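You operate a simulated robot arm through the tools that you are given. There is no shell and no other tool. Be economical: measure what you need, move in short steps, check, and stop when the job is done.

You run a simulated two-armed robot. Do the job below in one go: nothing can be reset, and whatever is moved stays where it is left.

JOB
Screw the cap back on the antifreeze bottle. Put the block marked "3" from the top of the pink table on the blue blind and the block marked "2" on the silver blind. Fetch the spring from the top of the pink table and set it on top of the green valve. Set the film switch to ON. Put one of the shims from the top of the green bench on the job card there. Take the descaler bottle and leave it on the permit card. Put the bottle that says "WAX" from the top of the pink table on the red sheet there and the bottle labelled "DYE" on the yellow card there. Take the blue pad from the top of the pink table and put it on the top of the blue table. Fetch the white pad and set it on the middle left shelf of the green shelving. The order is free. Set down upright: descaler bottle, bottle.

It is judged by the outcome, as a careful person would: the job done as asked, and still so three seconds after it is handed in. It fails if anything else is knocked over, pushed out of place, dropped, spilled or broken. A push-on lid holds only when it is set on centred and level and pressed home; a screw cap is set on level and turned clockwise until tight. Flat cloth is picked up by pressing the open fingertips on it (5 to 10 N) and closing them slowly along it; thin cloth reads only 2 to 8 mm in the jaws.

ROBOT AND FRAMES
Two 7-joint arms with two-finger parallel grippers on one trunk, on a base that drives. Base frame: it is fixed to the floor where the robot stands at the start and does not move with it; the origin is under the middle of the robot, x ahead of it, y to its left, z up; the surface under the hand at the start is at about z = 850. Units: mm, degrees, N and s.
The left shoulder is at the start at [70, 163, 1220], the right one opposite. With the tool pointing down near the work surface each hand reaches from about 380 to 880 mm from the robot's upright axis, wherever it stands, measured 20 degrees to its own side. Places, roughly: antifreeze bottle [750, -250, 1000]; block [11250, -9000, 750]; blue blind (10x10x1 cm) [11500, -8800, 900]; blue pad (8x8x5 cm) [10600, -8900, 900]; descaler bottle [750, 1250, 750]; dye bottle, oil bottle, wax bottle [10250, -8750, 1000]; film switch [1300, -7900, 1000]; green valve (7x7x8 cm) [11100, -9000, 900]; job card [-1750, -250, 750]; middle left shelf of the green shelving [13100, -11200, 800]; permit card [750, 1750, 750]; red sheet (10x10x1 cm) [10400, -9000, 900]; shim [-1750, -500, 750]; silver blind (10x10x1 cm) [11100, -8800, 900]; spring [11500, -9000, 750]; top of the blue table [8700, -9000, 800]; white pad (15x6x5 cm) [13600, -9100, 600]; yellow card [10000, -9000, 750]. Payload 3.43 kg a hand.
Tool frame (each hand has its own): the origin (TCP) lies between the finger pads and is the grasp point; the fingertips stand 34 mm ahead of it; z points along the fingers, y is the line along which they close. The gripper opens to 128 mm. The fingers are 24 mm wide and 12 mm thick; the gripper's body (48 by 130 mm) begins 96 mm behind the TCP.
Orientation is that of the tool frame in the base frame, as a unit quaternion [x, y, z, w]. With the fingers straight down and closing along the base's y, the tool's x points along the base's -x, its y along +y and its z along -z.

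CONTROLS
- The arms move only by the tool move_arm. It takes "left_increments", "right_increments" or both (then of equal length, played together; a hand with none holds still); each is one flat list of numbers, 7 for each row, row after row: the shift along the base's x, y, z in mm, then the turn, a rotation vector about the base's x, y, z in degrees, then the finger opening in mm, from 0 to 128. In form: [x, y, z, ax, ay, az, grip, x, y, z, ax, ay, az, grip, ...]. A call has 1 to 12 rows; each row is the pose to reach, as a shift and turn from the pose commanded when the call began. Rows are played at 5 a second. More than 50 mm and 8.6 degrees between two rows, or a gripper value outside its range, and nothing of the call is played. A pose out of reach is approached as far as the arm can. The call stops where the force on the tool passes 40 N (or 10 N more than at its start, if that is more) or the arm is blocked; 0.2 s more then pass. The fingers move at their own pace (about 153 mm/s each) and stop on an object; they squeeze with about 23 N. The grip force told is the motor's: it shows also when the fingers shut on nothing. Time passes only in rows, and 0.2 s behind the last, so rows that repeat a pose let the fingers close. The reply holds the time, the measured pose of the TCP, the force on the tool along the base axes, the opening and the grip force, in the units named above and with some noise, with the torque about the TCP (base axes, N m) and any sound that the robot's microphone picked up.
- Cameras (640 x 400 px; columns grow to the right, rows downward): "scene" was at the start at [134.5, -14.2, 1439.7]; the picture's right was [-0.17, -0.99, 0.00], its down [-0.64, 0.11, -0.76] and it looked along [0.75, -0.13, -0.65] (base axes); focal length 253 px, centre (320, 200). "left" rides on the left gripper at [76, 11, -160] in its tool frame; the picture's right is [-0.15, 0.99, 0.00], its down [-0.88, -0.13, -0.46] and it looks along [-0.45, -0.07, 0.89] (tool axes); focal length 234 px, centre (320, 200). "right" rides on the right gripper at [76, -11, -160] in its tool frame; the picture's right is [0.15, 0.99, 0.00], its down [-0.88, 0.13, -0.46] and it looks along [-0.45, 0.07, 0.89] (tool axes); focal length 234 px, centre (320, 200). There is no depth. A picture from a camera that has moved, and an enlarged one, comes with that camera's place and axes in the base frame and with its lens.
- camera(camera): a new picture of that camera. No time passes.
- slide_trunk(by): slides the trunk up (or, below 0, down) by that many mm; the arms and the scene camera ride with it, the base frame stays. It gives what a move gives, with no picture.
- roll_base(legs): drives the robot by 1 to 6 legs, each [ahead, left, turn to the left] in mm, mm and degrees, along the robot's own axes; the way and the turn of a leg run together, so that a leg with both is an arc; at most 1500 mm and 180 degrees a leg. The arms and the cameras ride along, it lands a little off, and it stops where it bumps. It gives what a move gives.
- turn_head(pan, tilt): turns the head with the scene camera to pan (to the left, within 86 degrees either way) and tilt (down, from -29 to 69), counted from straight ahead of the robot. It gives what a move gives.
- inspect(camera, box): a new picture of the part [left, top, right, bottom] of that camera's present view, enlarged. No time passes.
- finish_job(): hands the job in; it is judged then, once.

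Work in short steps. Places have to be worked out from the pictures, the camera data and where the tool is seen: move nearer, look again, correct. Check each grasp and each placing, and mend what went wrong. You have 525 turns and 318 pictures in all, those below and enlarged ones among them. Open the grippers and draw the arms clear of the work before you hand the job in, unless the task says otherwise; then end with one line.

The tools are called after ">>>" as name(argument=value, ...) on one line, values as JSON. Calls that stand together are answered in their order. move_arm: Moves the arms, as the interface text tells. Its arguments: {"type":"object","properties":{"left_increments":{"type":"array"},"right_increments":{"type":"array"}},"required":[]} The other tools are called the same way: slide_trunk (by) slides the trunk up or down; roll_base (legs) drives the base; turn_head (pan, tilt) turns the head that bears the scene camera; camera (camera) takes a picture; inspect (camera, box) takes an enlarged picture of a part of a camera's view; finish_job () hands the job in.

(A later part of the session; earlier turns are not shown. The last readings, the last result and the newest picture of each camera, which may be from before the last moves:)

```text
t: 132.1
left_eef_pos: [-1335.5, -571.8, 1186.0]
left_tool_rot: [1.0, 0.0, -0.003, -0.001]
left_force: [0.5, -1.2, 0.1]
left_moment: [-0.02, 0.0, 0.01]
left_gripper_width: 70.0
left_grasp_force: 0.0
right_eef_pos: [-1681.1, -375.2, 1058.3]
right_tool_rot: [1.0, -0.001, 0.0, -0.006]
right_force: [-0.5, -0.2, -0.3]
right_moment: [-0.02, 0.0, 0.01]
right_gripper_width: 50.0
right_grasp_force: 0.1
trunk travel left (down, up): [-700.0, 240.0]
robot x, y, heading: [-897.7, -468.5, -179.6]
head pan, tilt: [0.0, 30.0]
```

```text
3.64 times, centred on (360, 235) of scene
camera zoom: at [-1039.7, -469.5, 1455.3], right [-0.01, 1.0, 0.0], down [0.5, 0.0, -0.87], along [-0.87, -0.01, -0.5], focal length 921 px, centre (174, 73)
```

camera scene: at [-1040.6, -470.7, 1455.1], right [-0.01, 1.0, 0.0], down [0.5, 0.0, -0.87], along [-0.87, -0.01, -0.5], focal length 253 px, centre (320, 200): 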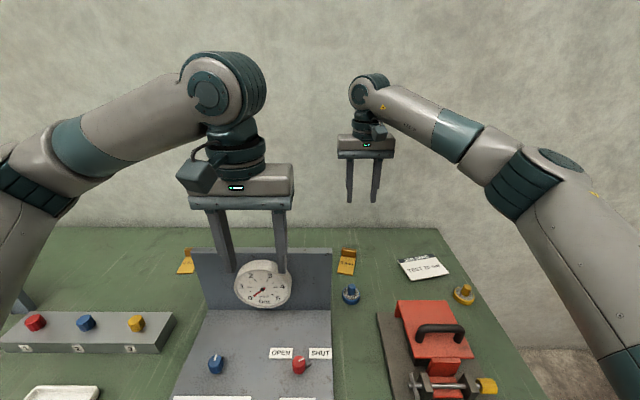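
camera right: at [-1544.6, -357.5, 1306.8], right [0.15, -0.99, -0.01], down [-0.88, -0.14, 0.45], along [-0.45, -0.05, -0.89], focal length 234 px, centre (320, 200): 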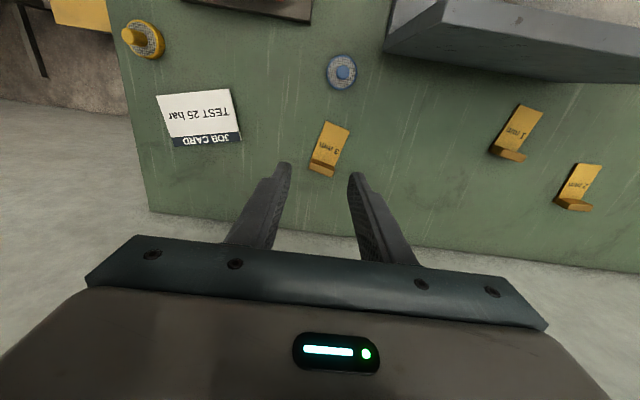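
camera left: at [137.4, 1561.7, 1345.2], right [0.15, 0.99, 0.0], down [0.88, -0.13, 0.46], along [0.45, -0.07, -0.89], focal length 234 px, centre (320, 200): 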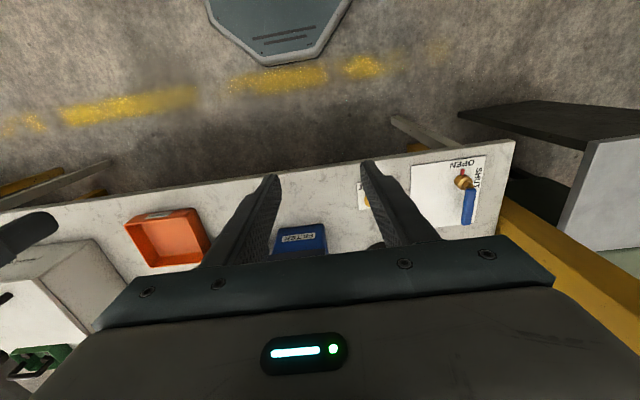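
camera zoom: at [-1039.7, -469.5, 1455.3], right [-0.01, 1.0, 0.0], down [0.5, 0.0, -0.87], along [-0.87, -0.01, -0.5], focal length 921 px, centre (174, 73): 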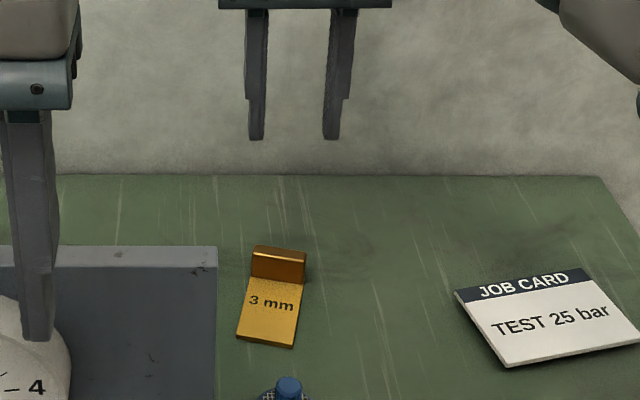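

Tab top at ≈(-1691,-379,890), bench z≈856, shim axis ~13° off x. Rotate the gripper +76.7° so it closes across the tab.

>>> move_arm(right_increments=[-2, -1, 0, 0, 0, 8.5, 50, -4, -2, 0, 0, 0, 17, 50, -6, -3, 0, 0, 0, 25.5, 50, -8, -4, 0, 0, 0, 34, 50, -10, -4, 0, 0, 0, 42.5, 50, -10, -4, 0, 0, 0, 51, 50, -10, -4, 0, 0, 0, 59.5, 50, -10, -4, 0, 0, 0, 68, 50, -10, -4, 0, 0, 0, 76.5, 50, -10, -4, -40, 0, 0, 76.5, 50, -10, -4, -80, 0, 0, 76.5, 50])

>>> camera(camera="right")

>>> inspect(camera="scene", box=[310, 180, 410, 290])

```text
t: 134.4
left_eef_pos: [-1335.1, -576.5, 1186.6]
left_tool_rot: [1.0, 0.001, -0.003, -0.002]
left_force: [0.5, -1.5, 1.1]
left_moment: [0.07, 0.0, -0.03]
left_gripper_width: 70.3
left_grasp_force: 0.0
right_eef_pos: [-1552.8, -365.5, 1072.8]
right_tool_rot: [0.862, 0.5, -0.039, -0.07]
right_force: [0.4, -0.4, -0.1]
right_moment: [0.07, 0.0, 0.02]
right_gripper_width: 50.1
right_grasp_force: 0.1
right hand out of reach, approached as far as the arm can: row 4, 5, 6, 7, 8, 9, 10, 11
trunk travel left (down, up): [-700.0, 240.0]
robot x, y, heading: [-900.7, -469.7, -179.5]
head pan, tilt: [0.0, 30.0]
```

```text
230 pictures are left
camera right: at [-1500.9, -307.1, 1232.5], right [0.92, -0.36, -0.16], down [-0.26, -0.87, 0.43], along [-0.29, -0.35, -0.89], focal length 234 px, centre (320, 200)
```

right: 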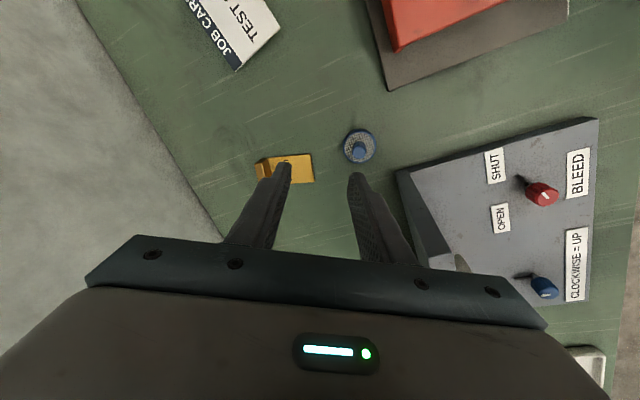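

```text
3.64 times, centred on (360, 235) of scene
camera zoom: at [-1037.5, -473.0, 1455.5], right [-0.01, 1.0, 0.0], down [0.5, 0.01, -0.87], along [-0.87, 0.0, -0.5], focal length 921 px, centre (174, 73)
```

zoom: 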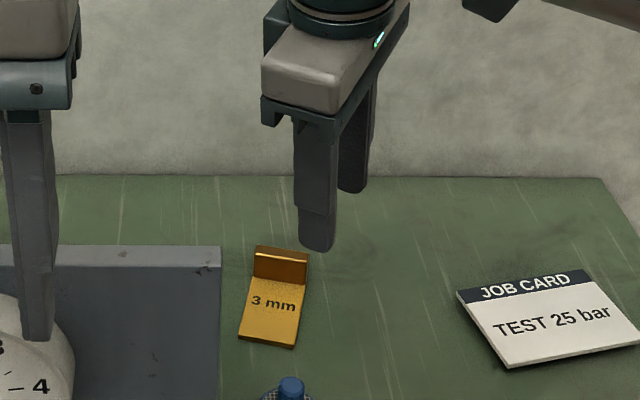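

That wrist yaw is out of reach; instead I'll grip the 45 mm tab by its side edges with nearly the original yaw. First undo the rotation.

>>> move_arm(right_increments=[0, 0, 40, 0, 0, 0, 50, 0, 0, 80, 0, 0, -8.5, 50, 0, 0, 80, 0, 0, -17, 50, 0, 0, 80, 0, 0, -25.5, 50, 0, 0, 80, 0, 0, -34, 50, 0, 0, 80, 0, 0, -42.5, 50, 0, 0, 80, 0, 0, -51, 50, 0, 0, 80, 0, 0, -59.5, 50, 0, 0, 80, 0, 0, -68, 50, 0, 0, 80, 0, 0, -76.5, 50])

```text
t: 136.7
left_eef_pos: [-1336.5, -573.2, 1186.0]
left_tool_rot: [1.0, 0.0, -0.001, -0.001]
left_force: [-0.1, 0.7, 0.2]
left_moment: [0.0, -0.02, -0.01]
left_gripper_width: 69.9
left_grasp_force: 0.0
right_eef_pos: [-1552.3, -361.7, 1147.4]
right_tool_rot: [0.986, -0.144, 0.012, -0.079]
right_force: [0.0, -0.4, -0.1]
right_moment: [0.01, 0.01, 0.01]
right_gripper_width: 50.2
right_grasp_force: 0.1
right hand out of reach, approached as far as the arm can: row 1
trunk travel left (down, up): [-700.0, 240.0]
robot x, y, heading: [-897.2, -469.3, -179.6]
head pan, tilt: [0.0, 30.0]
```

Level the tool and go above the tab again, at yaw ≈ -13°.

>>> move_arm(right_increments=[0, 0, 0, -4.4, 1.3, 1.5, 70, 0, 0, 0, -8.7, 2.6, 3.0, 80, -35, -5, -10, -8.7, 2.6, 3.0, 80, -70, -10, -30, -8.7, 2.6, 3.0, 80, -105, -14, -55, -8.7, 2.6, 3.0, 80, -139, -17, -80, -8.7, 2.6, 3.0, 80])

>>> inspect(camera="right", box=[240, 60, 400, 200])

>>> inspect(camera="scene", box=[310, 180, 410, 290])

```text
t: 138.1
left_eef_pos: [-1337.6, -574.8, 1186.2]
left_tool_rot: [1.0, 0.0, 0.0, -0.001]
left_force: [0.2, -0.9, 0.2]
left_moment: [0.01, 0.0, 0.02]
left_gripper_width: 70.0
left_grasp_force: 0.0
right_eef_pos: [-1694.3, -378.2, 1067.4]
right_tool_rot: [0.993, -0.116, -0.001, -0.002]
right_force: [-1.2, -0.8, 0.0]
right_moment: [0.04, -0.03, 0.01]
right_gripper_width: 80.1
right_grasp_force: 0.1
trunk travel left (down, up): [-700.0, 240.0]
robot x, y, heading: [-903.3, -469.6, -179.7]
head pan, tilt: [0.0, 30.0]
```

```text
2.86 times, centred on (320, 130) of right
camera zoom: at [-1616.7, -385.3, 1226.6], right [-0.09, -1.0, 0.0], down [-0.89, 0.08, 0.46], along [-0.46, 0.04, -0.89], focal length 669 px, centre (320, 400)
```

zoom: 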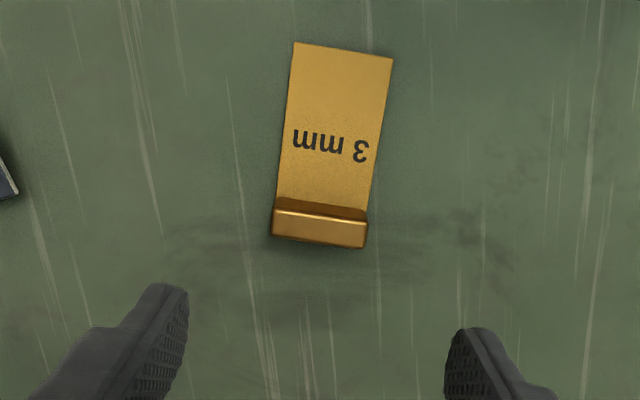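

```text
3.64 times, centred on (360, 235) of scene
camera zoom: at [-1041.1, -472.1, 1455.1], right [-0.01, 1.0, 0.0], down [0.5, 0.0, -0.87], along [-0.87, 0.0, -0.5], focal length 921 px, centre (174, 73)
```

zoom: 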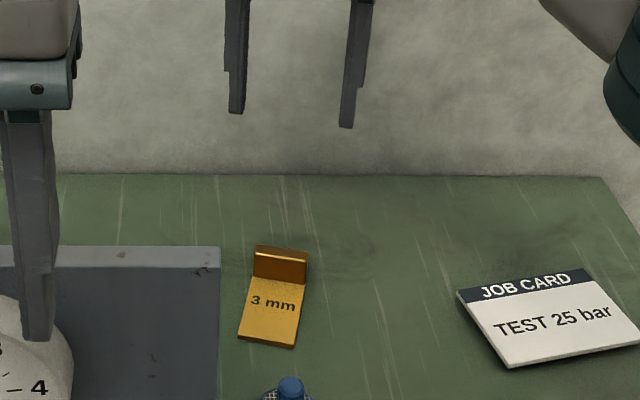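

Directly above and aligned. Descend to TCP z≈897 and close.

>>> move_arm(right_increments=[2, 0, -45, 0, 0, 0, 80, 2, 0, -90, 0, 0, 0, 80, 2, 0, -135, 0, 0, 0, 80, 2, 0, -170, 0, 0, 0, 80, 2, 0, -170, 0, 0, 0, 55, 2, 0, -170, 0, 0, 0, 30, 2, 0, -170, 0, 0, 0, 30])

>>> camera(camera="right")

>>> inspect(camera="scene", box=[310, 180, 410, 290])

```text
t: 139.7
left_eef_pos: [-1335.7, -571.2, 1186.6]
left_tool_rot: [1.0, 0.0, -0.003, -0.001]
left_force: [-0.1, 0.4, 0.2]
left_moment: [0.0, 0.0, 0.04]
left_gripper_width: 69.8
left_grasp_force: 0.0
right_eef_pos: [-1691.3, -378.1, 898.1]
right_tool_rot: [0.993, -0.117, -0.002, -0.001]
right_force: [0.4, -0.3, -0.3]
right_moment: [0.0, 0.02, 0.02]
right_gripper_width: 49.9
right_grasp_force: 22.7
trunk travel left (down, up): [-700.0, 240.0]
robot x, y, heading: [-902.4, -471.1, -179.7]
head pan, tilt: [0.0, 30.0]
```

```text
226 pictures are left
camera right: at [-1613.3, -384.4, 1056.2], right [-0.09, -1.0, 0.0], down [-0.89, 0.08, 0.46], along [-0.46, 0.04, -0.89], focal length 234 px, centre (320, 200)
```

right: 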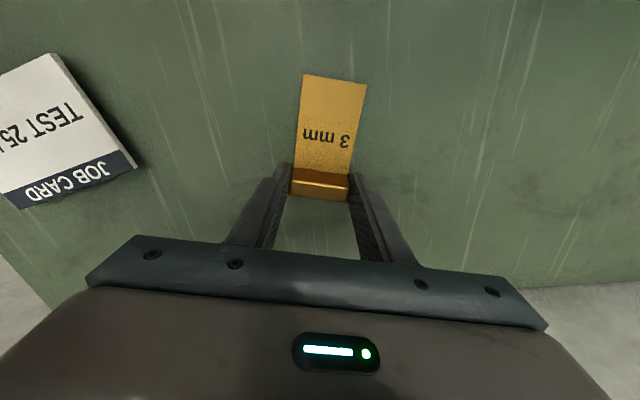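

```text
3.64 times, centred on (360, 235) of scene
camera zoom: at [-1039.7, -469.9, 1455.2], right [-0.01, 1.0, 0.0], down [0.5, 0.0, -0.87], along [-0.87, -0.01, -0.5], focal length 921 px, centre (174, 73)
```

zoom: 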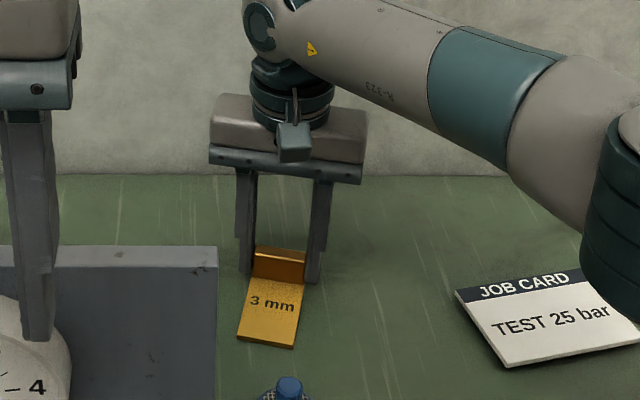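

Tab gripped (50 mm). Lift 60 mm and carry to over the job card (centre ≈(-1646,-148)), rotating +24° to match it.

>>> move_arm(right_increments=[0, 0, 30, 0, 0, 0, 30, 0, 0, 60, 0, 0, 0, 30, 2, 37, 60, 0, 0, 4, 30, 4, 74, 60, 0, 0, 8, 30, 6, 111, 60, 0, 0, 12, 30, 8, 148, 60, 0, 0, 16, 30, 10, 185, 60, 0, 0, 20, 30, 10, 223, 60, 0, 0, 24, 30])

>>> camera(camera="right")

>>> inspect(camera="scene", box=[350, 200, 480, 300])

```text
t: 141.4
left_eef_pos: [-1335.8, -572.4, 1185.8]
left_tool_rot: [1.0, 0.0, -0.002, 0.0]
left_force: [-0.4, -0.7, 0.5]
left_moment: [0.0, 0.01, 0.01]
left_gripper_width: 69.8
left_grasp_force: 0.0
right_eef_pos: [-1680.1, -152.8, 956.4]
right_tool_rot: [0.996, 0.093, -0.001, 0.001]
right_force: [-0.2, 0.3, -2.3]
right_moment: [-0.02, 0.0, 0.04]
right_gripper_width: 49.6
right_grasp_force: 23.0
trunk travel left (down, up): [-700.0, 240.0]
robot x, y, heading: [-900.7, -468.5, -179.7]
head pan, tilt: [0.0, 30.0]
```

```text
224 pictures are left
camera right: at [-1605.6, -128.1, 1115.5], right [0.33, -0.95, 0.0], down [-0.84, -0.29, 0.46], along [-0.43, -0.15, -0.89], focal length 234 px, centre (320, 200)
```

right: 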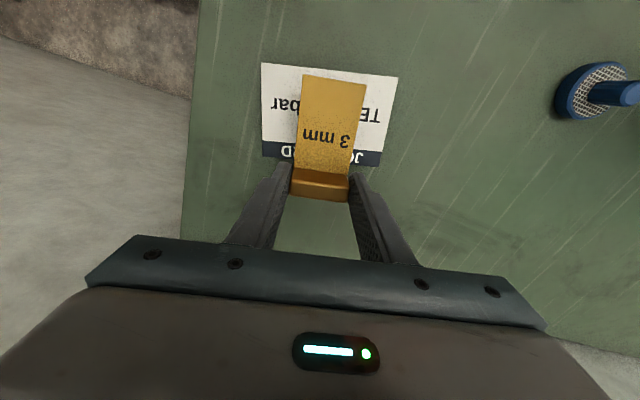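

```text
4.00 times, centred on (415, 250) of scene
camera zoom: at [-1039.5, -468.1, 1455.3], right [-0.01, 1.0, 0.0], down [0.5, 0.0, -0.87], along [-0.87, -0.01, -0.5], focal length 1013 px, centre (-60, 0)
```

zoom: 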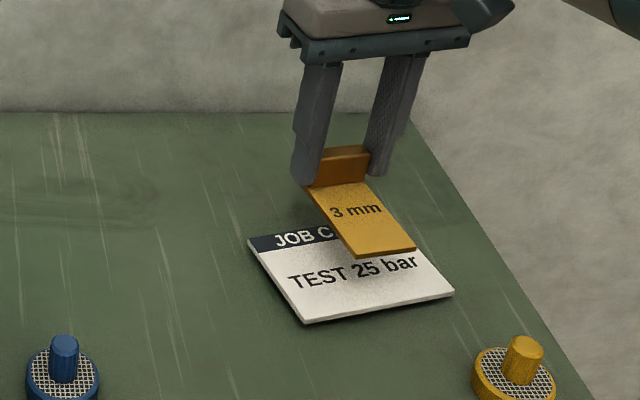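

Shim is over the card. Shift +4 in x and lower until contact.

>>> move_arm(right_increments=[4, 0, -20, 0, 0, 0, 30, 4, 0, -38, 0, 0, 0, 30, 4, 0, -44, 0, 0, 0, 30, 4, 0, -46, 0, 0, 0, 30, 4, 0, -48, 0, 0, 0, 30])

>>> inspect(camera="scene", box=[350, 200, 480, 300])

```text
t: 142.7
left_eef_pos: [-1333.1, -573.5, 1187.3]
left_tool_rot: [1.0, -0.001, -0.003, -0.001]
left_force: [0.5, 0.4, 0.6]
left_moment: [0.02, -0.02, -0.02]
left_gripper_width: 69.8
left_grasp_force: 0.1
right_eef_pos: [-1674.2, -154.9, 912.7]
right_tool_rot: [0.996, 0.091, -0.005, -0.001]
right_force: [-3.1, 1.8, 16.3]
right_moment: [0.16, -0.06, 0.07]
right_gripper_width: 50.0
right_grasp_force: 22.7
trunk travel left (down, up): [-700.0, 240.0]
robot x, y, heading: [-898.7, -467.8, -179.4]
head pan, tilt: [0.0, 30.0]
```

```text
4.00 times, centred on (415, 250) of scene
camera zoom: at [-1037.5, -470.5, 1455.8], right [-0.01, 1.0, 0.0], down [0.5, 0.0, -0.87], along [-0.87, -0.01, -0.5], focal length 1013 px, centre (-60, 0)
```

zoom: 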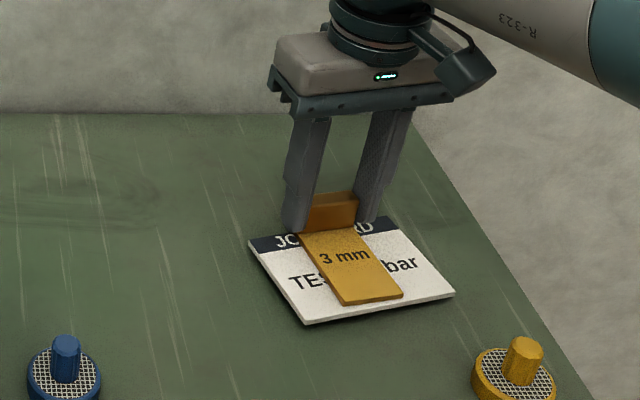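

Contact. The tab sits at the card's far edge, so lift slightly, shift ~6 mm toward the robot and set down again.

>>> move_arm(right_increments=[0, 0, 5, 0, 0, 0, 30, 3, 0, 8, 0, 0, 0, 30, 6, 1, 8, 0, 0, 0, 30, 6, 1, 5, 0, 0, 0, 30, 6, 1, 2, 0, 0, 0, 30, 6, 1, 2, 0, 0, 0, 30])

>>> inspect(camera="scene", box=[350, 200, 480, 300])

```text
t: 144.1
left_eef_pos: [-1335.6, -573.7, 1187.2]
left_tool_rot: [1.0, 0.0, -0.002, -0.001]
left_force: [0.4, 0.4, 0.1]
left_moment: [-0.02, -0.02, 0.02]
left_gripper_width: 69.9
left_grasp_force: 0.0
right_eef_pos: [-1667.7, -153.9, 912.4]
right_tool_rot: [0.996, 0.091, -0.003, 0.0]
right_force: [-0.8, 0.4, 5.9]
right_moment: [0.13, 0.03, 0.02]
right_gripper_width: 49.7
right_grasp_force: 23.6
trunk travel left (down, up): [-700.0, 240.0]
robot x, y, heading: [-895.1, -467.9, -179.5]
head pan, tilt: [0.0, 30.0]
```

```text
4.00 times, centred on (415, 250) of scene
camera zoom: at [-1038.5, -470.0, 1455.5], right [-0.01, 1.0, 0.0], down [0.5, 0.0, -0.87], along [-0.87, -0.01, -0.5], focal length 1013 px, centre (-60, 0)
```

zoom: 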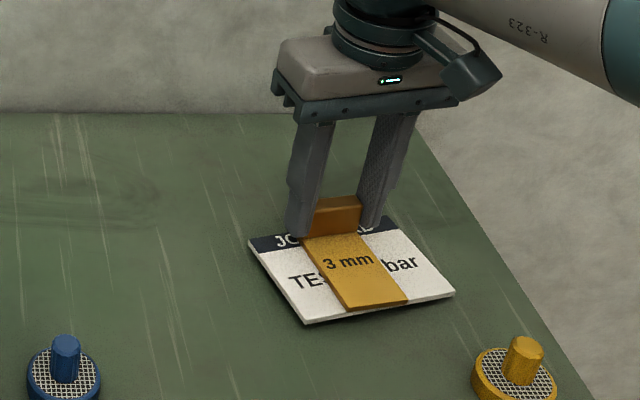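

Good. Open, rise, and check.

>>> move_arm(right_increments=[0, 0, 1, 0, 0, 0, 60, 0, 0, 1, 0, 0, 0, 80, 0, 0, 1, 0, 0, 0, 80, 0, 0, 45, 0, 0, 0, 80, 0, 0, 90, 0, 0, 0, 80, 0, 0, 135, 0, 0, 0, 80, 0, 0, 180, 0, 0, 0, 80, 0, 0, 220, 0, 0, 0, 80, 0, 0, 260, 0, 0, 0, 80, 0, 0, 275, 0, 0, 0, 80])

>>> inspect(camera="scene", box=[350, 200, 480, 300])

```text
t: 146.2
left_eef_pos: [-1335.8, -572.9, 1185.7]
left_tool_rot: [1.0, 0.001, -0.002, 0.0]
left_force: [-1.0, -0.4, 0.1]
left_moment: [0.02, 0.0, -0.01]
left_gripper_width: 69.9
left_grasp_force: 0.1
right_eef_pos: [-1666.9, -154.0, 1188.1]
right_tool_rot: [0.996, 0.092, -0.002, 0.0]
right_force: [0.0, 0.1, 0.0]
right_moment: [-0.01, 0.03, 0.0]
right_gripper_width: 80.0
right_grasp_force: 0.0
trunk travel left (down, up): [-700.0, 240.0]
robot x, y, heading: [-900.6, -468.4, -179.4]
head pan, tilt: [0.0, 30.0]
```

```text
4.00 times, centred on (415, 250) of scene
camera zoom: at [-1039.3, -469.8, 1455.3], right [-0.01, 1.0, 0.0], down [0.5, 0.0, -0.87], along [-0.87, -0.01, -0.5], focal length 1013 px, centre (-60, 0)
```

zoom: 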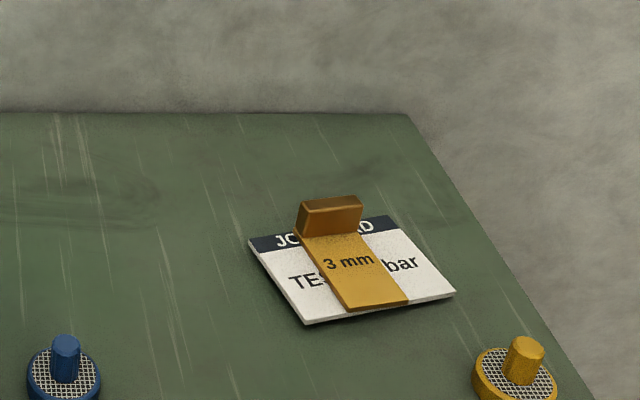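

Shim is on the job card. Tuck the right arm and back away into the aisle, then look down it.

>>> move_arm(right_increments=[40, -14, 0, 0, 0, -2, 80, 80, -28, 0, 0, 0, -4, 80, 120, -42, 0, 0, 0, -6, 80, 160, -56, 0, 0, 0, -8, 80, 200, -70, 0, 0, 0, -10, 80, 240, -84, 0, 0, 0, -10.5, 80, 285, -100, 0, 0, 0, -10.5, 80, 327, -115, 0, 0, 0, -10.5, 80])

>>> roll_base(legs=[[-550, 0, 0], [0, 0, 89.5]])

>>> turn_head(pan=0, tilt=10)

>>> camera(camera="scene")

```text
t: 148.1
left_eef_pos: [-1335.4, -572.6, 1186.4]
left_tool_rot: [1.0, 0.0, -0.002, -0.001]
left_force: [-0.1, -0.1, -0.2]
left_moment: [0.03, 0.02, 0.0]
left_gripper_width: 70.0
left_grasp_force: 0.0
right_eef_pos: [-1340.5, -269.2, 1186.7]
right_tool_rot: [1.0, 0.0, -0.002, -0.001]
right_force: [-0.1, -0.5, -1.1]
right_moment: [0.04, 0.04, 0.03]
right_gripper_width: 80.0
right_grasp_force: 0.0
trunk travel left (down, up): [-700.0, 240.0]
robot x, y, heading: [-900.3, -469.3, -179.4]
head pan, tilt: [0.0, 30.0]
```

```text
t: 155.0
left_eef_pos: [-247.1, -902.1, 1186.5]
left_tool_rot: [0.71, 0.704, -0.002, 0.0]
left_force: [0.3, 0.9, 0.5]
left_moment: [0.02, -0.01, 0.01]
left_gripper_width: 70.4
left_grasp_force: 0.1
right_eef_pos: [-549.4, -905.3, 1186.8]
right_tool_rot: [0.71, 0.704, -0.001, 0.001]
right_force: [0.2, 0.6, -0.9]
right_moment: [0.01, -0.01, -0.01]
right_gripper_width: 80.0
right_grasp_force: 0.0
trunk travel left (down, up): [-700.0, 240.0]
robot x, y, heading: [-347.9, -465.0, -90.1]
head pan, tilt: [0.0, 30.0]
```

```text
t: 155.8
left_eef_pos: [-247.1, -901.9, 1186.7]
left_tool_rot: [0.711, 0.704, -0.002, 0.0]
left_force: [-0.3, -0.4, -1.0]
left_moment: [0.01, -0.02, 0.03]
left_gripper_width: 70.1
left_grasp_force: 0.0
right_eef_pos: [-549.9, -906.5, 1186.3]
right_tool_rot: [0.71, 0.704, -0.001, 0.001]
right_force: [0.4, 0.5, 0.0]
right_moment: [0.02, 0.03, 0.0]
right_gripper_width: 79.9
right_grasp_force: 0.0
trunk travel left (down, up): [-700.0, 240.0]
robot x, y, heading: [-346.5, -461.4, -90.1]
head pan, tilt: [0.0, 10.0]
```

```text
219 pictures are left
camera scene: at [-346.0, -607.1, 1487.5], right [-1.0, 0.0, 0.0], down [0.0, 0.17, -0.98], along [0.0, -0.98, -0.17], focal length 253 px, centre (320, 200)
```

scene: 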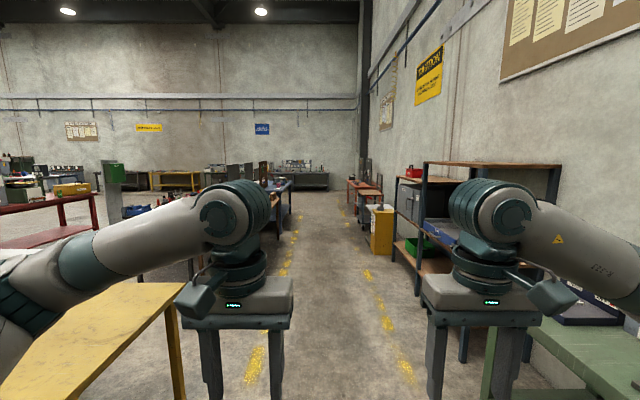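

The aisle between yellow lines (x≈-950…150) is clear. Drive ahead in legs.

>>> roll_base(legs=[[1500, -40, 0], [1500, 0, 0], [1500, 0, 0]])

>>> camera(camera="scene")

```text
refused: leg 1 is longer than a leg can be; nothing moved
```

```text
218 pictures are left
camera scene: at [-346.0, -607.1, 1487.5], right [-1.0, 0.0, 0.0], down [0.0, 0.17, -0.98], along [0.0, -0.98, -0.17], focal length 253 px, centre (320, 200)
```

scene: 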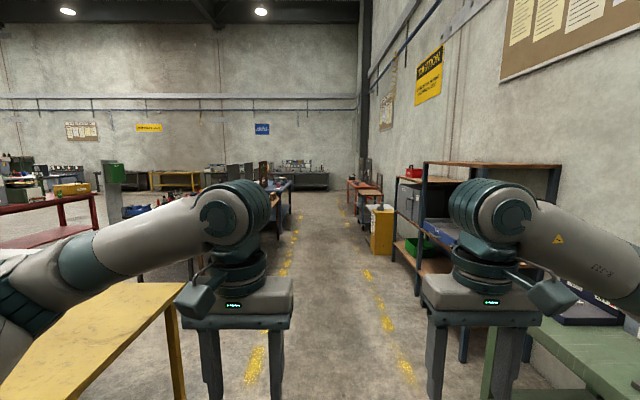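

>>> roll_base(legs=[[1490, -40, 0], [1490, 0, 0], [1490, 0, 0]])

>>> camera(camera="scene")

>>> turn_head(pan=55, tilt=10)

>>> camera(camera="scene")

```text
t: 177.5
left_eef_pos: [-162.1, -5423.2, 1186.5]
left_tool_rot: [0.687, 0.727, -0.003, 0.0]
left_force: [0.2, -1.9, 0.8]
left_moment: [-0.01, 0.0, 0.04]
left_gripper_width: 69.9
left_grasp_force: 0.2
right_eef_pos: [-465.2, -5447.8, 1186.0]
right_tool_rot: [0.686, 0.727, -0.002, 0.001]
right_force: [-0.7, -0.4, 0.3]
right_moment: [0.03, -0.01, 0.0]
right_gripper_width: 80.2
right_grasp_force: 0.0
trunk travel left (down, up): [-700.0, 240.0]
robot x, y, heading: [-290.6, -4992.8, -86.4]
head pan, tilt: [0.0, 10.0]
```

```text
217 pictures are left
camera scene: at [-281.7, -5135.8, 1487.6], right [-1.0, -0.07, 0.0], down [-0.01, 0.17, -0.98], along [0.06, -0.98, -0.17], focal length 253 px, centre (320, 200)
```

scene: 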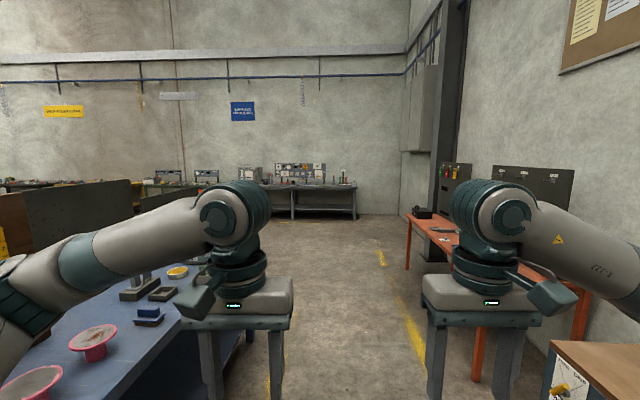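

```text
t: 178.7
left_eef_pos: [-162.3, -5424.4, 1185.5]
left_tool_rot: [0.686, 0.727, -0.002, 0.001]
left_force: [-0.2, -0.1, 0.3]
left_moment: [-0.03, -0.04, 0.0]
left_gripper_width: 69.9
left_grasp_force: 0.0
right_eef_pos: [-465.9, -5446.5, 1187.6]
right_tool_rot: [0.685, 0.728, -0.002, 0.001]
right_force: [0.1, -0.2, 0.7]
right_moment: [0.0, 0.01, -0.04]
right_gripper_width: 79.9
right_grasp_force: 0.0
trunk travel left (down, up): [-700.0, 240.0]
robot x, y, heading: [-291.2, -4987.2, -86.4]
head pan, tilt: [55.0, 10.0]
```

```text
216 pictures are left
camera scene: at [-208.3, -5091.5, 1487.6], right [-0.52, -0.85, 0.0], down [-0.15, 0.09, -0.98], along [0.84, -0.51, -0.17], focal length 253 px, centre (320, 200)
```

scene: 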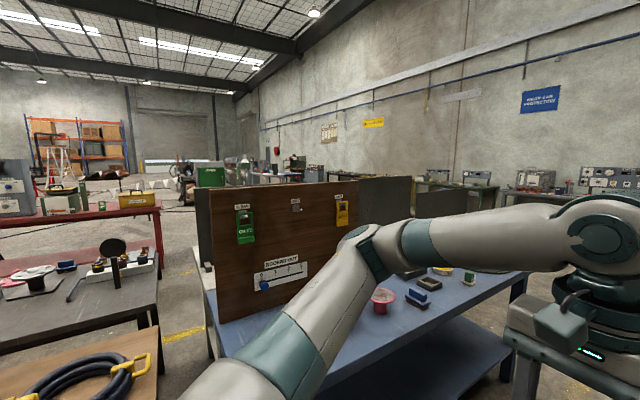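

Heading drifted 3.6°. Correct it and go on to y≈-7200.

>>> roll_base(legs=[[0, 0, -3.6], [1100, -60, 0], [1100, 0, 0]])

>>> camera(camera="scene")

```text
t: 190.0
left_eef_pos: [-208.3, -7622.3, 1186.3]
left_tool_rot: [0.701, 0.713, -0.002, 0.001]
left_force: [0.1, 0.0, -0.6]
left_moment: [0.02, 0.0, 0.01]
left_gripper_width: 69.9
left_grasp_force: 0.0
right_eef_pos: [-511.0, -7633.7, 1187.4]
right_tool_rot: [0.702, 0.713, -0.001, 0.001]
right_force: [-0.5, -0.5, -0.5]
right_moment: [0.01, -0.02, 0.0]
right_gripper_width: 80.1
right_grasp_force: 0.0
trunk travel left (down, up): [-700.0, 240.0]
robot x, y, heading: [-319.9, -7184.7, -88.6]
head pan, tilt: [55.0, 10.0]
```

```text
215 pictures are left
camera scene: at [-239.8, -7289.1, 1487.7], right [-0.55, -0.83, 0.0], down [-0.14, 0.1, -0.98], along [0.82, -0.55, -0.17], focal length 253 px, centre (320, 200)
```

scene: 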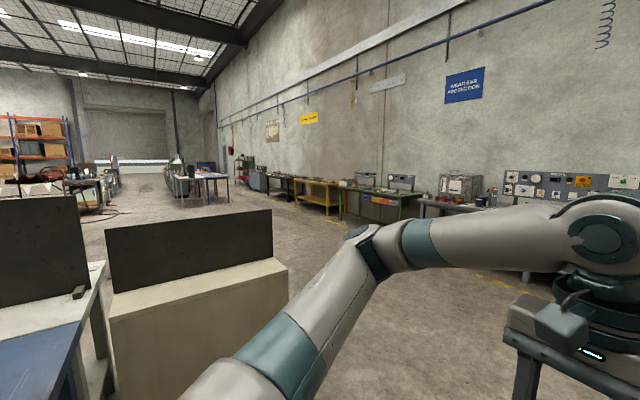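

The film switch should be on that cream cabinet with a dark panel, probably facing the other way. Drive on to y≈-9000, then turn to face +x.

>>> roll_base(legs=[[1400, 0, -1.4], [400, 0, 0], [0, 0, 90]])

>>> turn_head(pan=20, tilt=10)

>>> camera(camera="scene")

```text
t: 202.9
left_eef_pos: [124.0, -8904.4, 1186.6]
left_tool_rot: [0.013, 1.0, -0.001, 0.002]
left_force: [-0.3, -1.1, -0.3]
left_moment: [0.01, -0.04, 0.02]
left_gripper_width: 70.2
left_grasp_force: 0.2
right_eef_pos: [122.0, -9208.3, 1187.9]
right_tool_rot: [0.011, 1.0, 0.0, 0.002]
right_force: [0.5, -0.1, 0.4]
right_moment: [0.01, -0.02, -0.03]
right_gripper_width: 80.1
right_grasp_force: 0.1
trunk travel left (down, up): [-700.0, 240.0]
robot x, y, heading: [-313.3, -8999.9, -1.2]
head pan, tilt: [55.0, 10.0]
```

```text
t: 203.9
left_eef_pos: [124.0, -8905.4, 1186.2]
left_tool_rot: [0.013, 1.0, -0.001, 0.002]
left_force: [0.6, -0.4, -0.7]
left_moment: [-0.05, -0.04, 0.02]
left_gripper_width: 69.9
left_grasp_force: 0.1
right_eef_pos: [121.9, -9209.2, 1185.4]
right_tool_rot: [0.012, 1.0, 0.001, 0.001]
right_force: [0.7, 0.5, 0.1]
right_moment: [-0.01, 0.0, -0.03]
right_gripper_width: 79.8
right_grasp_force: 0.1
trunk travel left (down, up): [-700.0, 240.0]
robot x, y, heading: [-319.2, -8995.8, -1.1]
head pan, tilt: [20.0, 10.0]
```

```text
214 pictures are left
camera scene: at [-176.7, -8967.5, 1487.6], right [0.33, -0.95, 0.0], down [-0.16, -0.06, -0.98], along [0.93, 0.32, -0.17], focal length 253 px, centre (320, 200)
```

scene: 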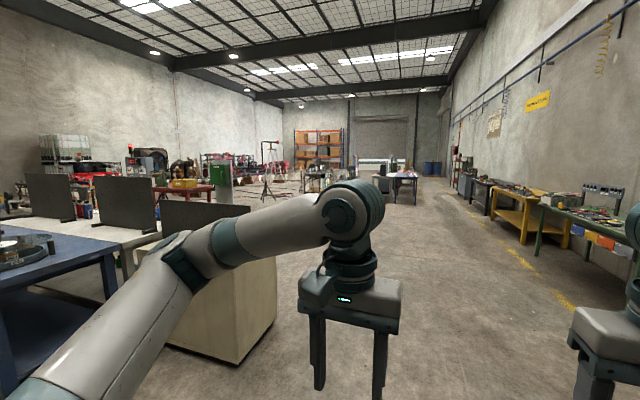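

The cabinet spans x 1160–1800, y ≈ -7860…-7315, so the switch should be on its south side. Drive to (1300,-9000) and face +y.

>>> roll_base(legs=[[1300, 0, 1.1], [300, 0, 0], [0, 0, 90]])

>>> turn_head(pan=0, tilt=15)

>>> camera(camera="scene")

```text
t: 216.0
left_eef_pos: [1190.6, -8582.4, 1185.1]
left_tool_rot: [-0.702, 0.712, 0.0, 0.002]
left_force: [0.3, -0.6, -0.9]
left_moment: [0.0, 0.02, 0.01]
left_gripper_width: 70.1
left_grasp_force: 0.1
right_eef_pos: [1495.1, -8580.5, 1186.8]
right_tool_rot: [-0.703, 0.712, 0.001, 0.001]
right_force: [-0.1, -0.5, -1.0]
right_moment: [-0.01, 0.01, 0.01]
right_gripper_width: 79.9
right_grasp_force: 0.0
trunk travel left (down, up): [-700.0, 240.0]
robot x, y, heading: [1288.2, -9020.0, 89.7]
head pan, tilt: [20.0, 10.0]
```

```text
t: 216.8
left_eef_pos: [1191.7, -8581.2, 1186.9]
left_tool_rot: [-0.703, 0.712, 0.0, 0.003]
left_force: [0.6, -0.9, 0.3]
left_moment: [0.0, 0.03, 0.01]
left_gripper_width: 70.1
left_grasp_force: 0.1
right_eef_pos: [1495.2, -8580.7, 1188.0]
right_tool_rot: [-0.703, 0.712, 0.001, 0.001]
right_force: [-0.2, 0.0, 0.3]
right_moment: [0.01, 0.02, 0.02]
right_gripper_width: 79.7
right_grasp_force: 0.0
trunk travel left (down, up): [-700.0, 240.0]
robot x, y, heading: [1291.6, -9022.5, 89.7]
head pan, tilt: [0.0, 15.0]
```

```text
213 pictures are left
camera scene: at [1290.4, -8875.6, 1479.5], right [1.0, 0.0, 0.0], down [0.0, -0.26, -0.97], along [0.0, 0.97, -0.26], focal length 253 px, centre (320, 200)
```

scene: 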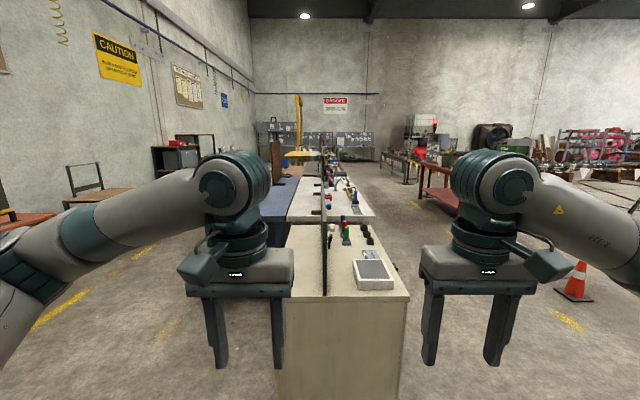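

>>> inspect(camera="scene", box=[270, 140, 430, 310])

```text
2.35 times, centred on (350, 225) of scene
camera zoom: at [1290.4, -8875.6, 1479.5], right [1.0, 0.0, 0.0], down [0.0, -0.26, -0.97], along [0.0, 0.97, -0.26], focal length 596 px, centre (249, 141)
```

zoom: 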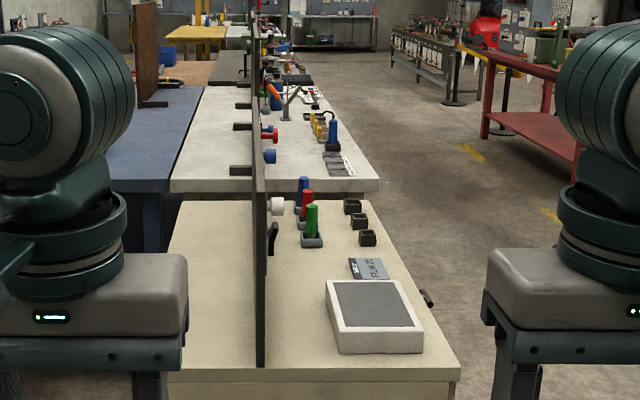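

The switch is a lever on the panel's east face (≈(1330,-7810,1000)). Go round to the east side and face −x.

>>> roll_base(legs=[[0, -1000, 0], [1170, 0, 0.3], [0, 0, 90]])

>>> turn_head(pan=0, tilt=30)

>>> camera(camera="scene")

```text
t: 231.5
left_eef_pos: [1845.5, -7933.0, 1184.4]
left_tool_rot: [1.0, 0.0, -0.001, -0.001]
left_force: [-0.1, -0.7, 0.0]
left_moment: [-0.02, 0.02, 0.0]
left_gripper_width: 70.0
left_grasp_force: 0.0
right_eef_pos: [1837.2, -7629.1, 1187.1]
right_tool_rot: [1.0, 0.002, -0.002, 0.0]
right_force: [-0.4, 0.0, 0.8]
right_moment: [-0.01, 0.0, 0.03]
right_gripper_width: 80.1
right_grasp_force: 0.1
trunk travel left (down, up): [-700.0, 240.0]
robot x, y, heading: [2281.6, -7829.5, -179.5]
head pan, tilt: [0.0, 15.0]
```

```text
t: 232.2
left_eef_pos: [1844.8, -7931.9, 1186.5]
left_tool_rot: [1.0, 0.001, -0.001, -0.001]
left_force: [-0.7, -0.2, 1.2]
left_moment: [-0.02, 0.01, 0.03]
left_gripper_width: 70.1
left_grasp_force: 0.1
right_eef_pos: [1838.9, -7628.5, 1186.5]
right_tool_rot: [1.0, 0.002, -0.001, 0.0]
right_force: [-0.6, 0.2, 0.2]
right_moment: [0.04, 0.02, 0.02]
right_gripper_width: 80.0
right_grasp_force: 0.1
trunk travel left (down, up): [-700.0, 240.0]
robot x, y, heading: [2283.9, -7828.7, -179.7]
head pan, tilt: [0.0, 30.0]
```

```text
211 pictures are left
camera scene: at [2142.0, -7829.2, 1455.3], right [-0.01, 1.0, 0.0], down [0.5, 0.0, -0.87], along [-0.87, -0.01, -0.5], focal length 253 px, centre (320, 200)
```

scene: 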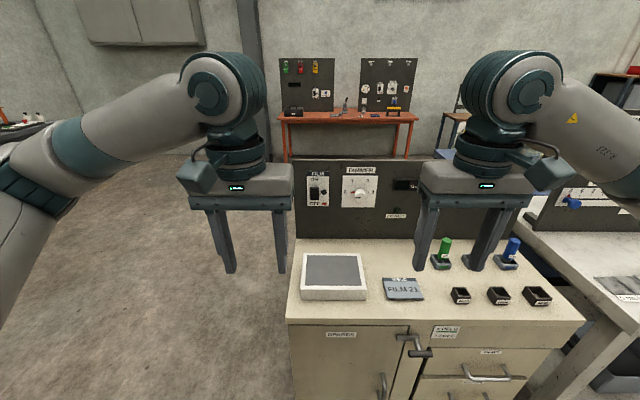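

>>> inspect(camera="scene", box=[285, 150, 435, 250])

```text
4.00 times, centred on (360, 200) of scene
camera zoom: at [2142.0, -7829.2, 1455.3], right [-0.01, 1.0, 0.0], down [0.5, 0.0, -0.87], along [-0.87, -0.01, -0.5], focal length 1013 px, centre (160, 200)
```

zoom: 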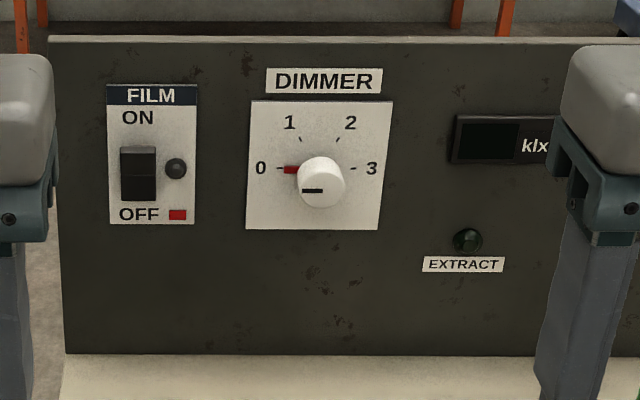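

FILM is a rocker (ON at the top) at ≈(1330,-7857,1016). I'll move closer, then point the closed left hand forward to press its upper half.

>>> roll_base(legs=[[90, 0, -0.4]])

>>> move_arm(left_increments=[-10, 5, -5, 0, 7.5, 0, 40, -20, 14, -10, 0, 15, 0, 20, -32, 22, -15, 0, 22.5, 0, 0, -45, 30, -20, 0, 30, 0, 0, -58, 38, -30, 0, 37.5, 0, 0, -72, 46, -45, 0, 45, 0, 0, -86, 54, -60, 0, 52.5, 0, 0, -100, 62, -80, 0, 60, 0, 0, -115, 70, -100, 0, 67.5, 0, 0, -130, 77, -120, 0, 75, 0, 0])

>>> camera(camera="scene")

>>> camera(camera="left")

```text
t: 233.3
left_eef_pos: [1755.9, -7930.1, 1186.8]
left_tool_rot: [1.0, -0.004, -0.002, 0.0]
left_force: [-0.2, -0.2, 0.4]
left_moment: [-0.04, 0.03, -0.01]
left_gripper_width: 69.9
left_grasp_force: 0.0
right_eef_pos: [1750.4, -7626.6, 1187.8]
right_tool_rot: [1.0, -0.003, -0.003, 0.0]
right_force: [-0.2, -0.1, 0.3]
right_moment: [-0.01, -0.01, -0.02]
right_gripper_width: 79.9
right_grasp_force: 0.0
trunk travel left (down, up): [-700.0, 240.0]
robot x, y, heading: [2191.1, -7829.6, -179.9]
head pan, tilt: [0.0, 30.0]
```

```text
t: 235.6
left_eef_pos: [1623.5, -7852.0, 1067.0]
left_tool_rot: [0.792, -0.005, -0.61, 0.0]
left_force: [0.7, 1.1, 0.0]
left_moment: [0.02, 0.01, 0.0]
left_gripper_width: 0.0
left_grasp_force: 22.5
right_eef_pos: [1749.7, -7625.0, 1187.2]
right_tool_rot: [1.0, -0.002, -0.002, 0.0]
right_force: [-0.1, 0.2, 0.5]
right_moment: [-0.01, -0.03, -0.03]
right_gripper_width: 80.0
right_grasp_force: 0.1
trunk travel left (down, up): [-700.0, 240.0]
robot x, y, heading: [2193.2, -7827.8, -179.9]
head pan, tilt: [0.0, 30.0]
```

```text
209 pictures are left
camera scene: at [2051.2, -7827.1, 1455.2], right [0.0, 1.0, 0.0], down [0.5, 0.0, -0.87], along [-0.87, 0.0, -0.5], focal length 253 px, centre (320, 200)
```

scene: 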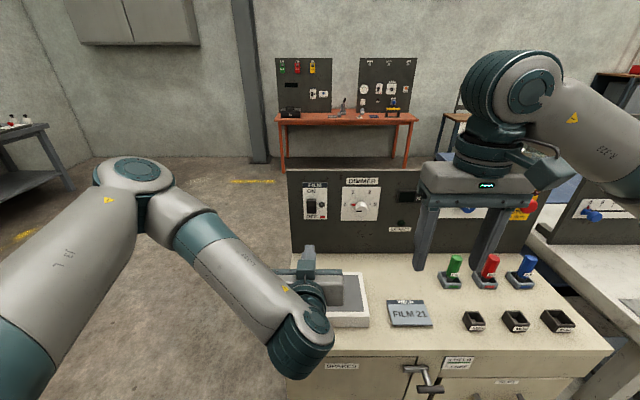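

```text
208 pictures are left
camera left: at [1797.1, -7864.6, 1034.5], right [-0.04, -0.99, 0.15], down [0.22, 0.14, 0.97], along [-0.98, 0.07, 0.21], focal length 234 px, centre (320, 200)
```

left: 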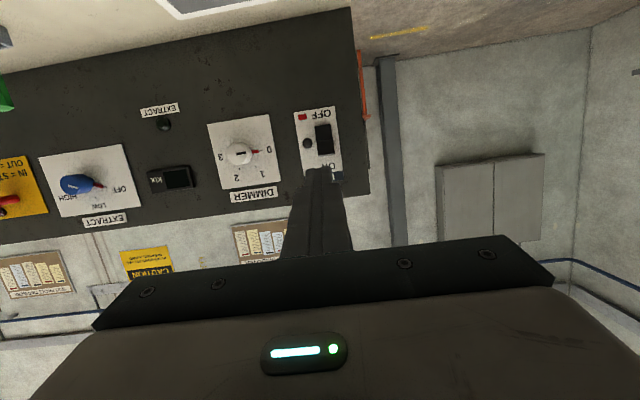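

Rocker triangulated to (1331,-7857,1015). Approach its upper half: TCP to (1425,-7857,1041).

>>> move_arm(left_increments=[-40, -1, -6, 0, 0, 0, 0, -80, -2, -12, 0, 0, 0, 0, -120, -3, -18, 0, 0, 0, 0, -160, -4, -22, 0, 0, 0, 0, -200, -5, -26, 0, 0, 0, 0])

>>> inspect(camera="scene", box=[260, 160, 380, 260])

>>> inspect(camera="left", box=[240, 60, 400, 200])

```text
t: 236.8
left_eef_pos: [1423.2, -7858.0, 1041.2]
left_tool_rot: [0.792, -0.003, -0.61, 0.003]
left_force: [0.3, -0.4, -0.5]
left_moment: [0.0, -0.01, 0.0]
left_gripper_width: 0.2
left_grasp_force: 23.3
right_eef_pos: [1750.1, -7625.3, 1187.1]
right_tool_rot: [1.0, -0.002, -0.002, 0.0]
right_force: [-0.1, -0.5, 0.5]
right_moment: [0.01, -0.02, -0.02]
right_gripper_width: 80.2
right_grasp_force: 0.0
trunk travel left (down, up): [-700.0, 240.0]
robot x, y, heading: [2188.2, -7827.9, -180.2]
head pan, tilt: [0.0, 30.0]
```

```text
4.00 times, centred on (320, 210) of scene
camera zoom: at [2051.1, -7827.8, 1455.2], right [0.0, 1.0, 0.0], down [0.5, 0.0, -0.87], along [-0.87, 0.0, -0.5], focal length 1013 px, centre (320, 160)
```

zoom: 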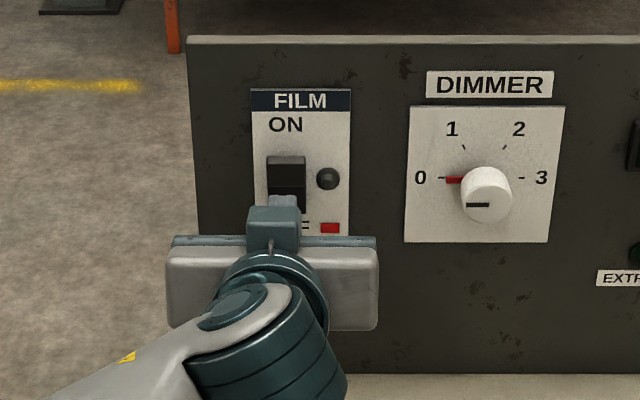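

```text
2.86 times, centred on (320, 130) of left
camera zoom: at [1596.3, -7870.3, 1008.2], right [-0.04, -0.99, 0.15], down [0.22, 0.14, 0.97], along [-0.98, 0.07, 0.21], focal length 669 px, centre (320, 400)
```

zoom: 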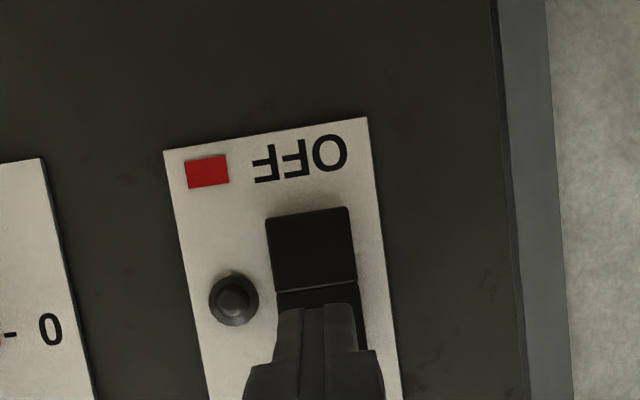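

Aligned on the rocker's upper half. Push forward gently.

>>> move_arm(left_increments=[-15, 1, 0, 0, 0, 0, 0, -30, 1, 0, 0, 0, 0, 0, -36, 1, 0, 0, 0, 0, 0, -42, 1, 0, 0, 0, 0, 0, -48, 1, 0, 0, 0, 0, 0])

>>> inspect(camera="left", box=[240, 60, 400, 200])

```text
t: 237.9
left_eef_pos: [1377.3, -7857.2, 1039.8]
left_tool_rot: [0.792, -0.003, -0.61, 0.002]
left_force: [-0.6, 0.6, 0.9]
left_moment: [-0.01, 0.0, 0.01]
left_gripper_width: 0.1
left_grasp_force: 22.3
right_eef_pos: [1750.5, -7626.1, 1187.8]
right_tool_rot: [1.0, -0.002, -0.001, 0.0]
right_force: [-1.2, 0.5, -1.0]
right_moment: [0.01, -0.04, 0.01]
right_gripper_width: 79.8
right_grasp_force: 0.0
trunk travel left (down, up): [-700.0, 240.0]
robot x, y, heading: [2190.8, -7831.6, -180.2]
head pan, tilt: [0.0, 30.0]
```

```text
2.86 times, centred on (320, 130) of left
camera zoom: at [1550.1, -7869.2, 1008.3], right [-0.04, -0.99, 0.15], down [0.22, 0.14, 0.97], along [-0.98, 0.07, 0.21], focal length 669 px, centre (320, 400)
```

zoom: 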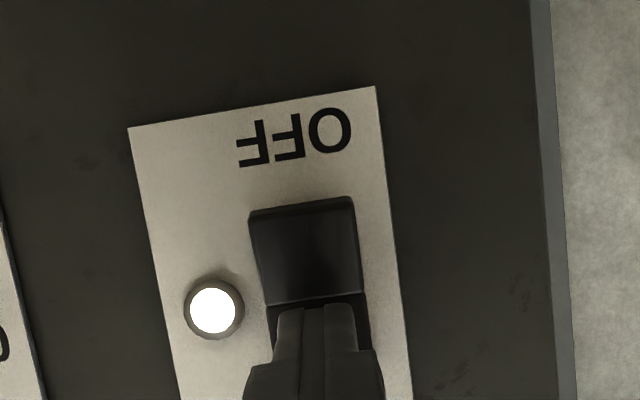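

The lamp lit and the red flag left OFF: it's ON. Withdraw straight back and verify.

>>> move_arm(left_increments=[40, 0, 0, 0, 0, 0, 0, 85, 0, 5, 0, 0, 0, 0, 130, 0, 15, 0, 0, 0, 0, 175, 0, 25, 0, 0, 0, 0, 220, 0, 35, 0, 0, 0, 0, 250, 0, 45, 0, 0, 0, 0])

>>> inspect(camera="scene", box=[260, 160, 380, 260])

>>> move_arm(left_increments=[13, -7, 12, 0, -7.5, 0, 20, 26, -14, 24, 0, -15, 0, 40, 39, -22, 36, 0, -22.5, 0, 60, 52, -30, 46, 0, -30, 0, 60, 65, -38, 56, 0, -37.5, 0, 60, 78, -46, 66, 0, -45, 0, 60, 91, -54, 76, 0, -52.5, 0, 60, 104, -62, 86, 0, -60, 0, 60, 117, -70, 96, 0, -67.5, 0, 60, 130, -77, 105, 0, -75, 0, 60])

```text
t: 239.6
left_eef_pos: [1611.1, -7883.6, 1100.5]
left_tool_rot: [0.772, -0.012, -0.634, 0.043]
left_force: [0.4, -0.2, -0.1]
left_moment: [0.01, 0.04, -0.02]
left_gripper_width: 0.2
left_grasp_force: 23.1
right_eef_pos: [1750.0, -7626.0, 1187.4]
right_tool_rot: [1.0, -0.002, -0.002, -0.001]
right_force: [-0.5, 0.4, 0.0]
right_moment: [-0.01, 0.0, 0.01]
right_gripper_width: 80.1
right_grasp_force: 0.1
trunk travel left (down, up): [-700.0, 240.0]
robot x, y, heading: [2193.8, -7832.8, -179.9]
head pan, tilt: [0.0, 30.0]
stopped in row 6 (left hand): the arm was blocked; the commanded pose is now the measured one
```

```text
4.00 times, centred on (320, 210) of scene
camera zoom: at [2051.7, -7828.0, 1455.3], right [0.0, 1.0, 0.0], down [0.5, 0.0, -0.87], along [-0.87, 0.0, -0.5], focal length 1013 px, centre (320, 160)
```

zoom: 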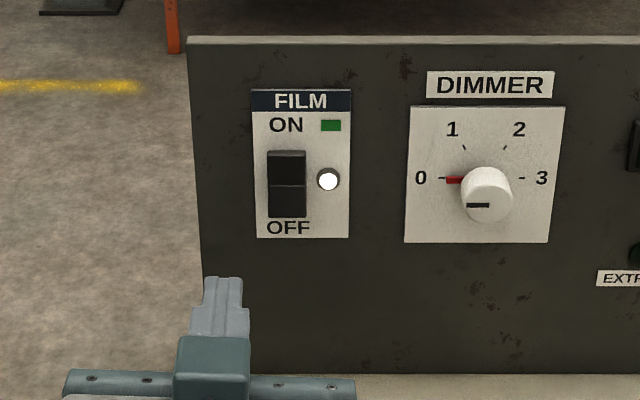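

```text
t: 240.3
left_eef_pos: [1624.6, -7957.0, 1100.7]
left_tool_rot: [0.86, -0.017, -0.495, 0.12]
left_force: [-0.8, -0.4, -0.1]
left_moment: [-0.02, -0.03, 0.01]
left_gripper_width: 60.1
left_grasp_force: 0.1
left hand out of reach, approached as far as the arm can: row 3
right_eef_pos: [1749.7, -7627.6, 1188.1]
right_tool_rot: [1.0, -0.002, -0.002, 0.0]
right_force: [0.3, 0.7, -0.4]
right_moment: [0.03, 0.01, 0.03]
right_gripper_width: 79.9
right_grasp_force: 0.1
trunk travel left (down, up): [-700.0, 240.0]
robot x, y, heading: [2188.1, -7830.0, -179.8]
head pan, tilt: [0.0, 30.0]
stopped in row 3 (left hand): the arm was blocked; the commanded pose is now the measured one
```

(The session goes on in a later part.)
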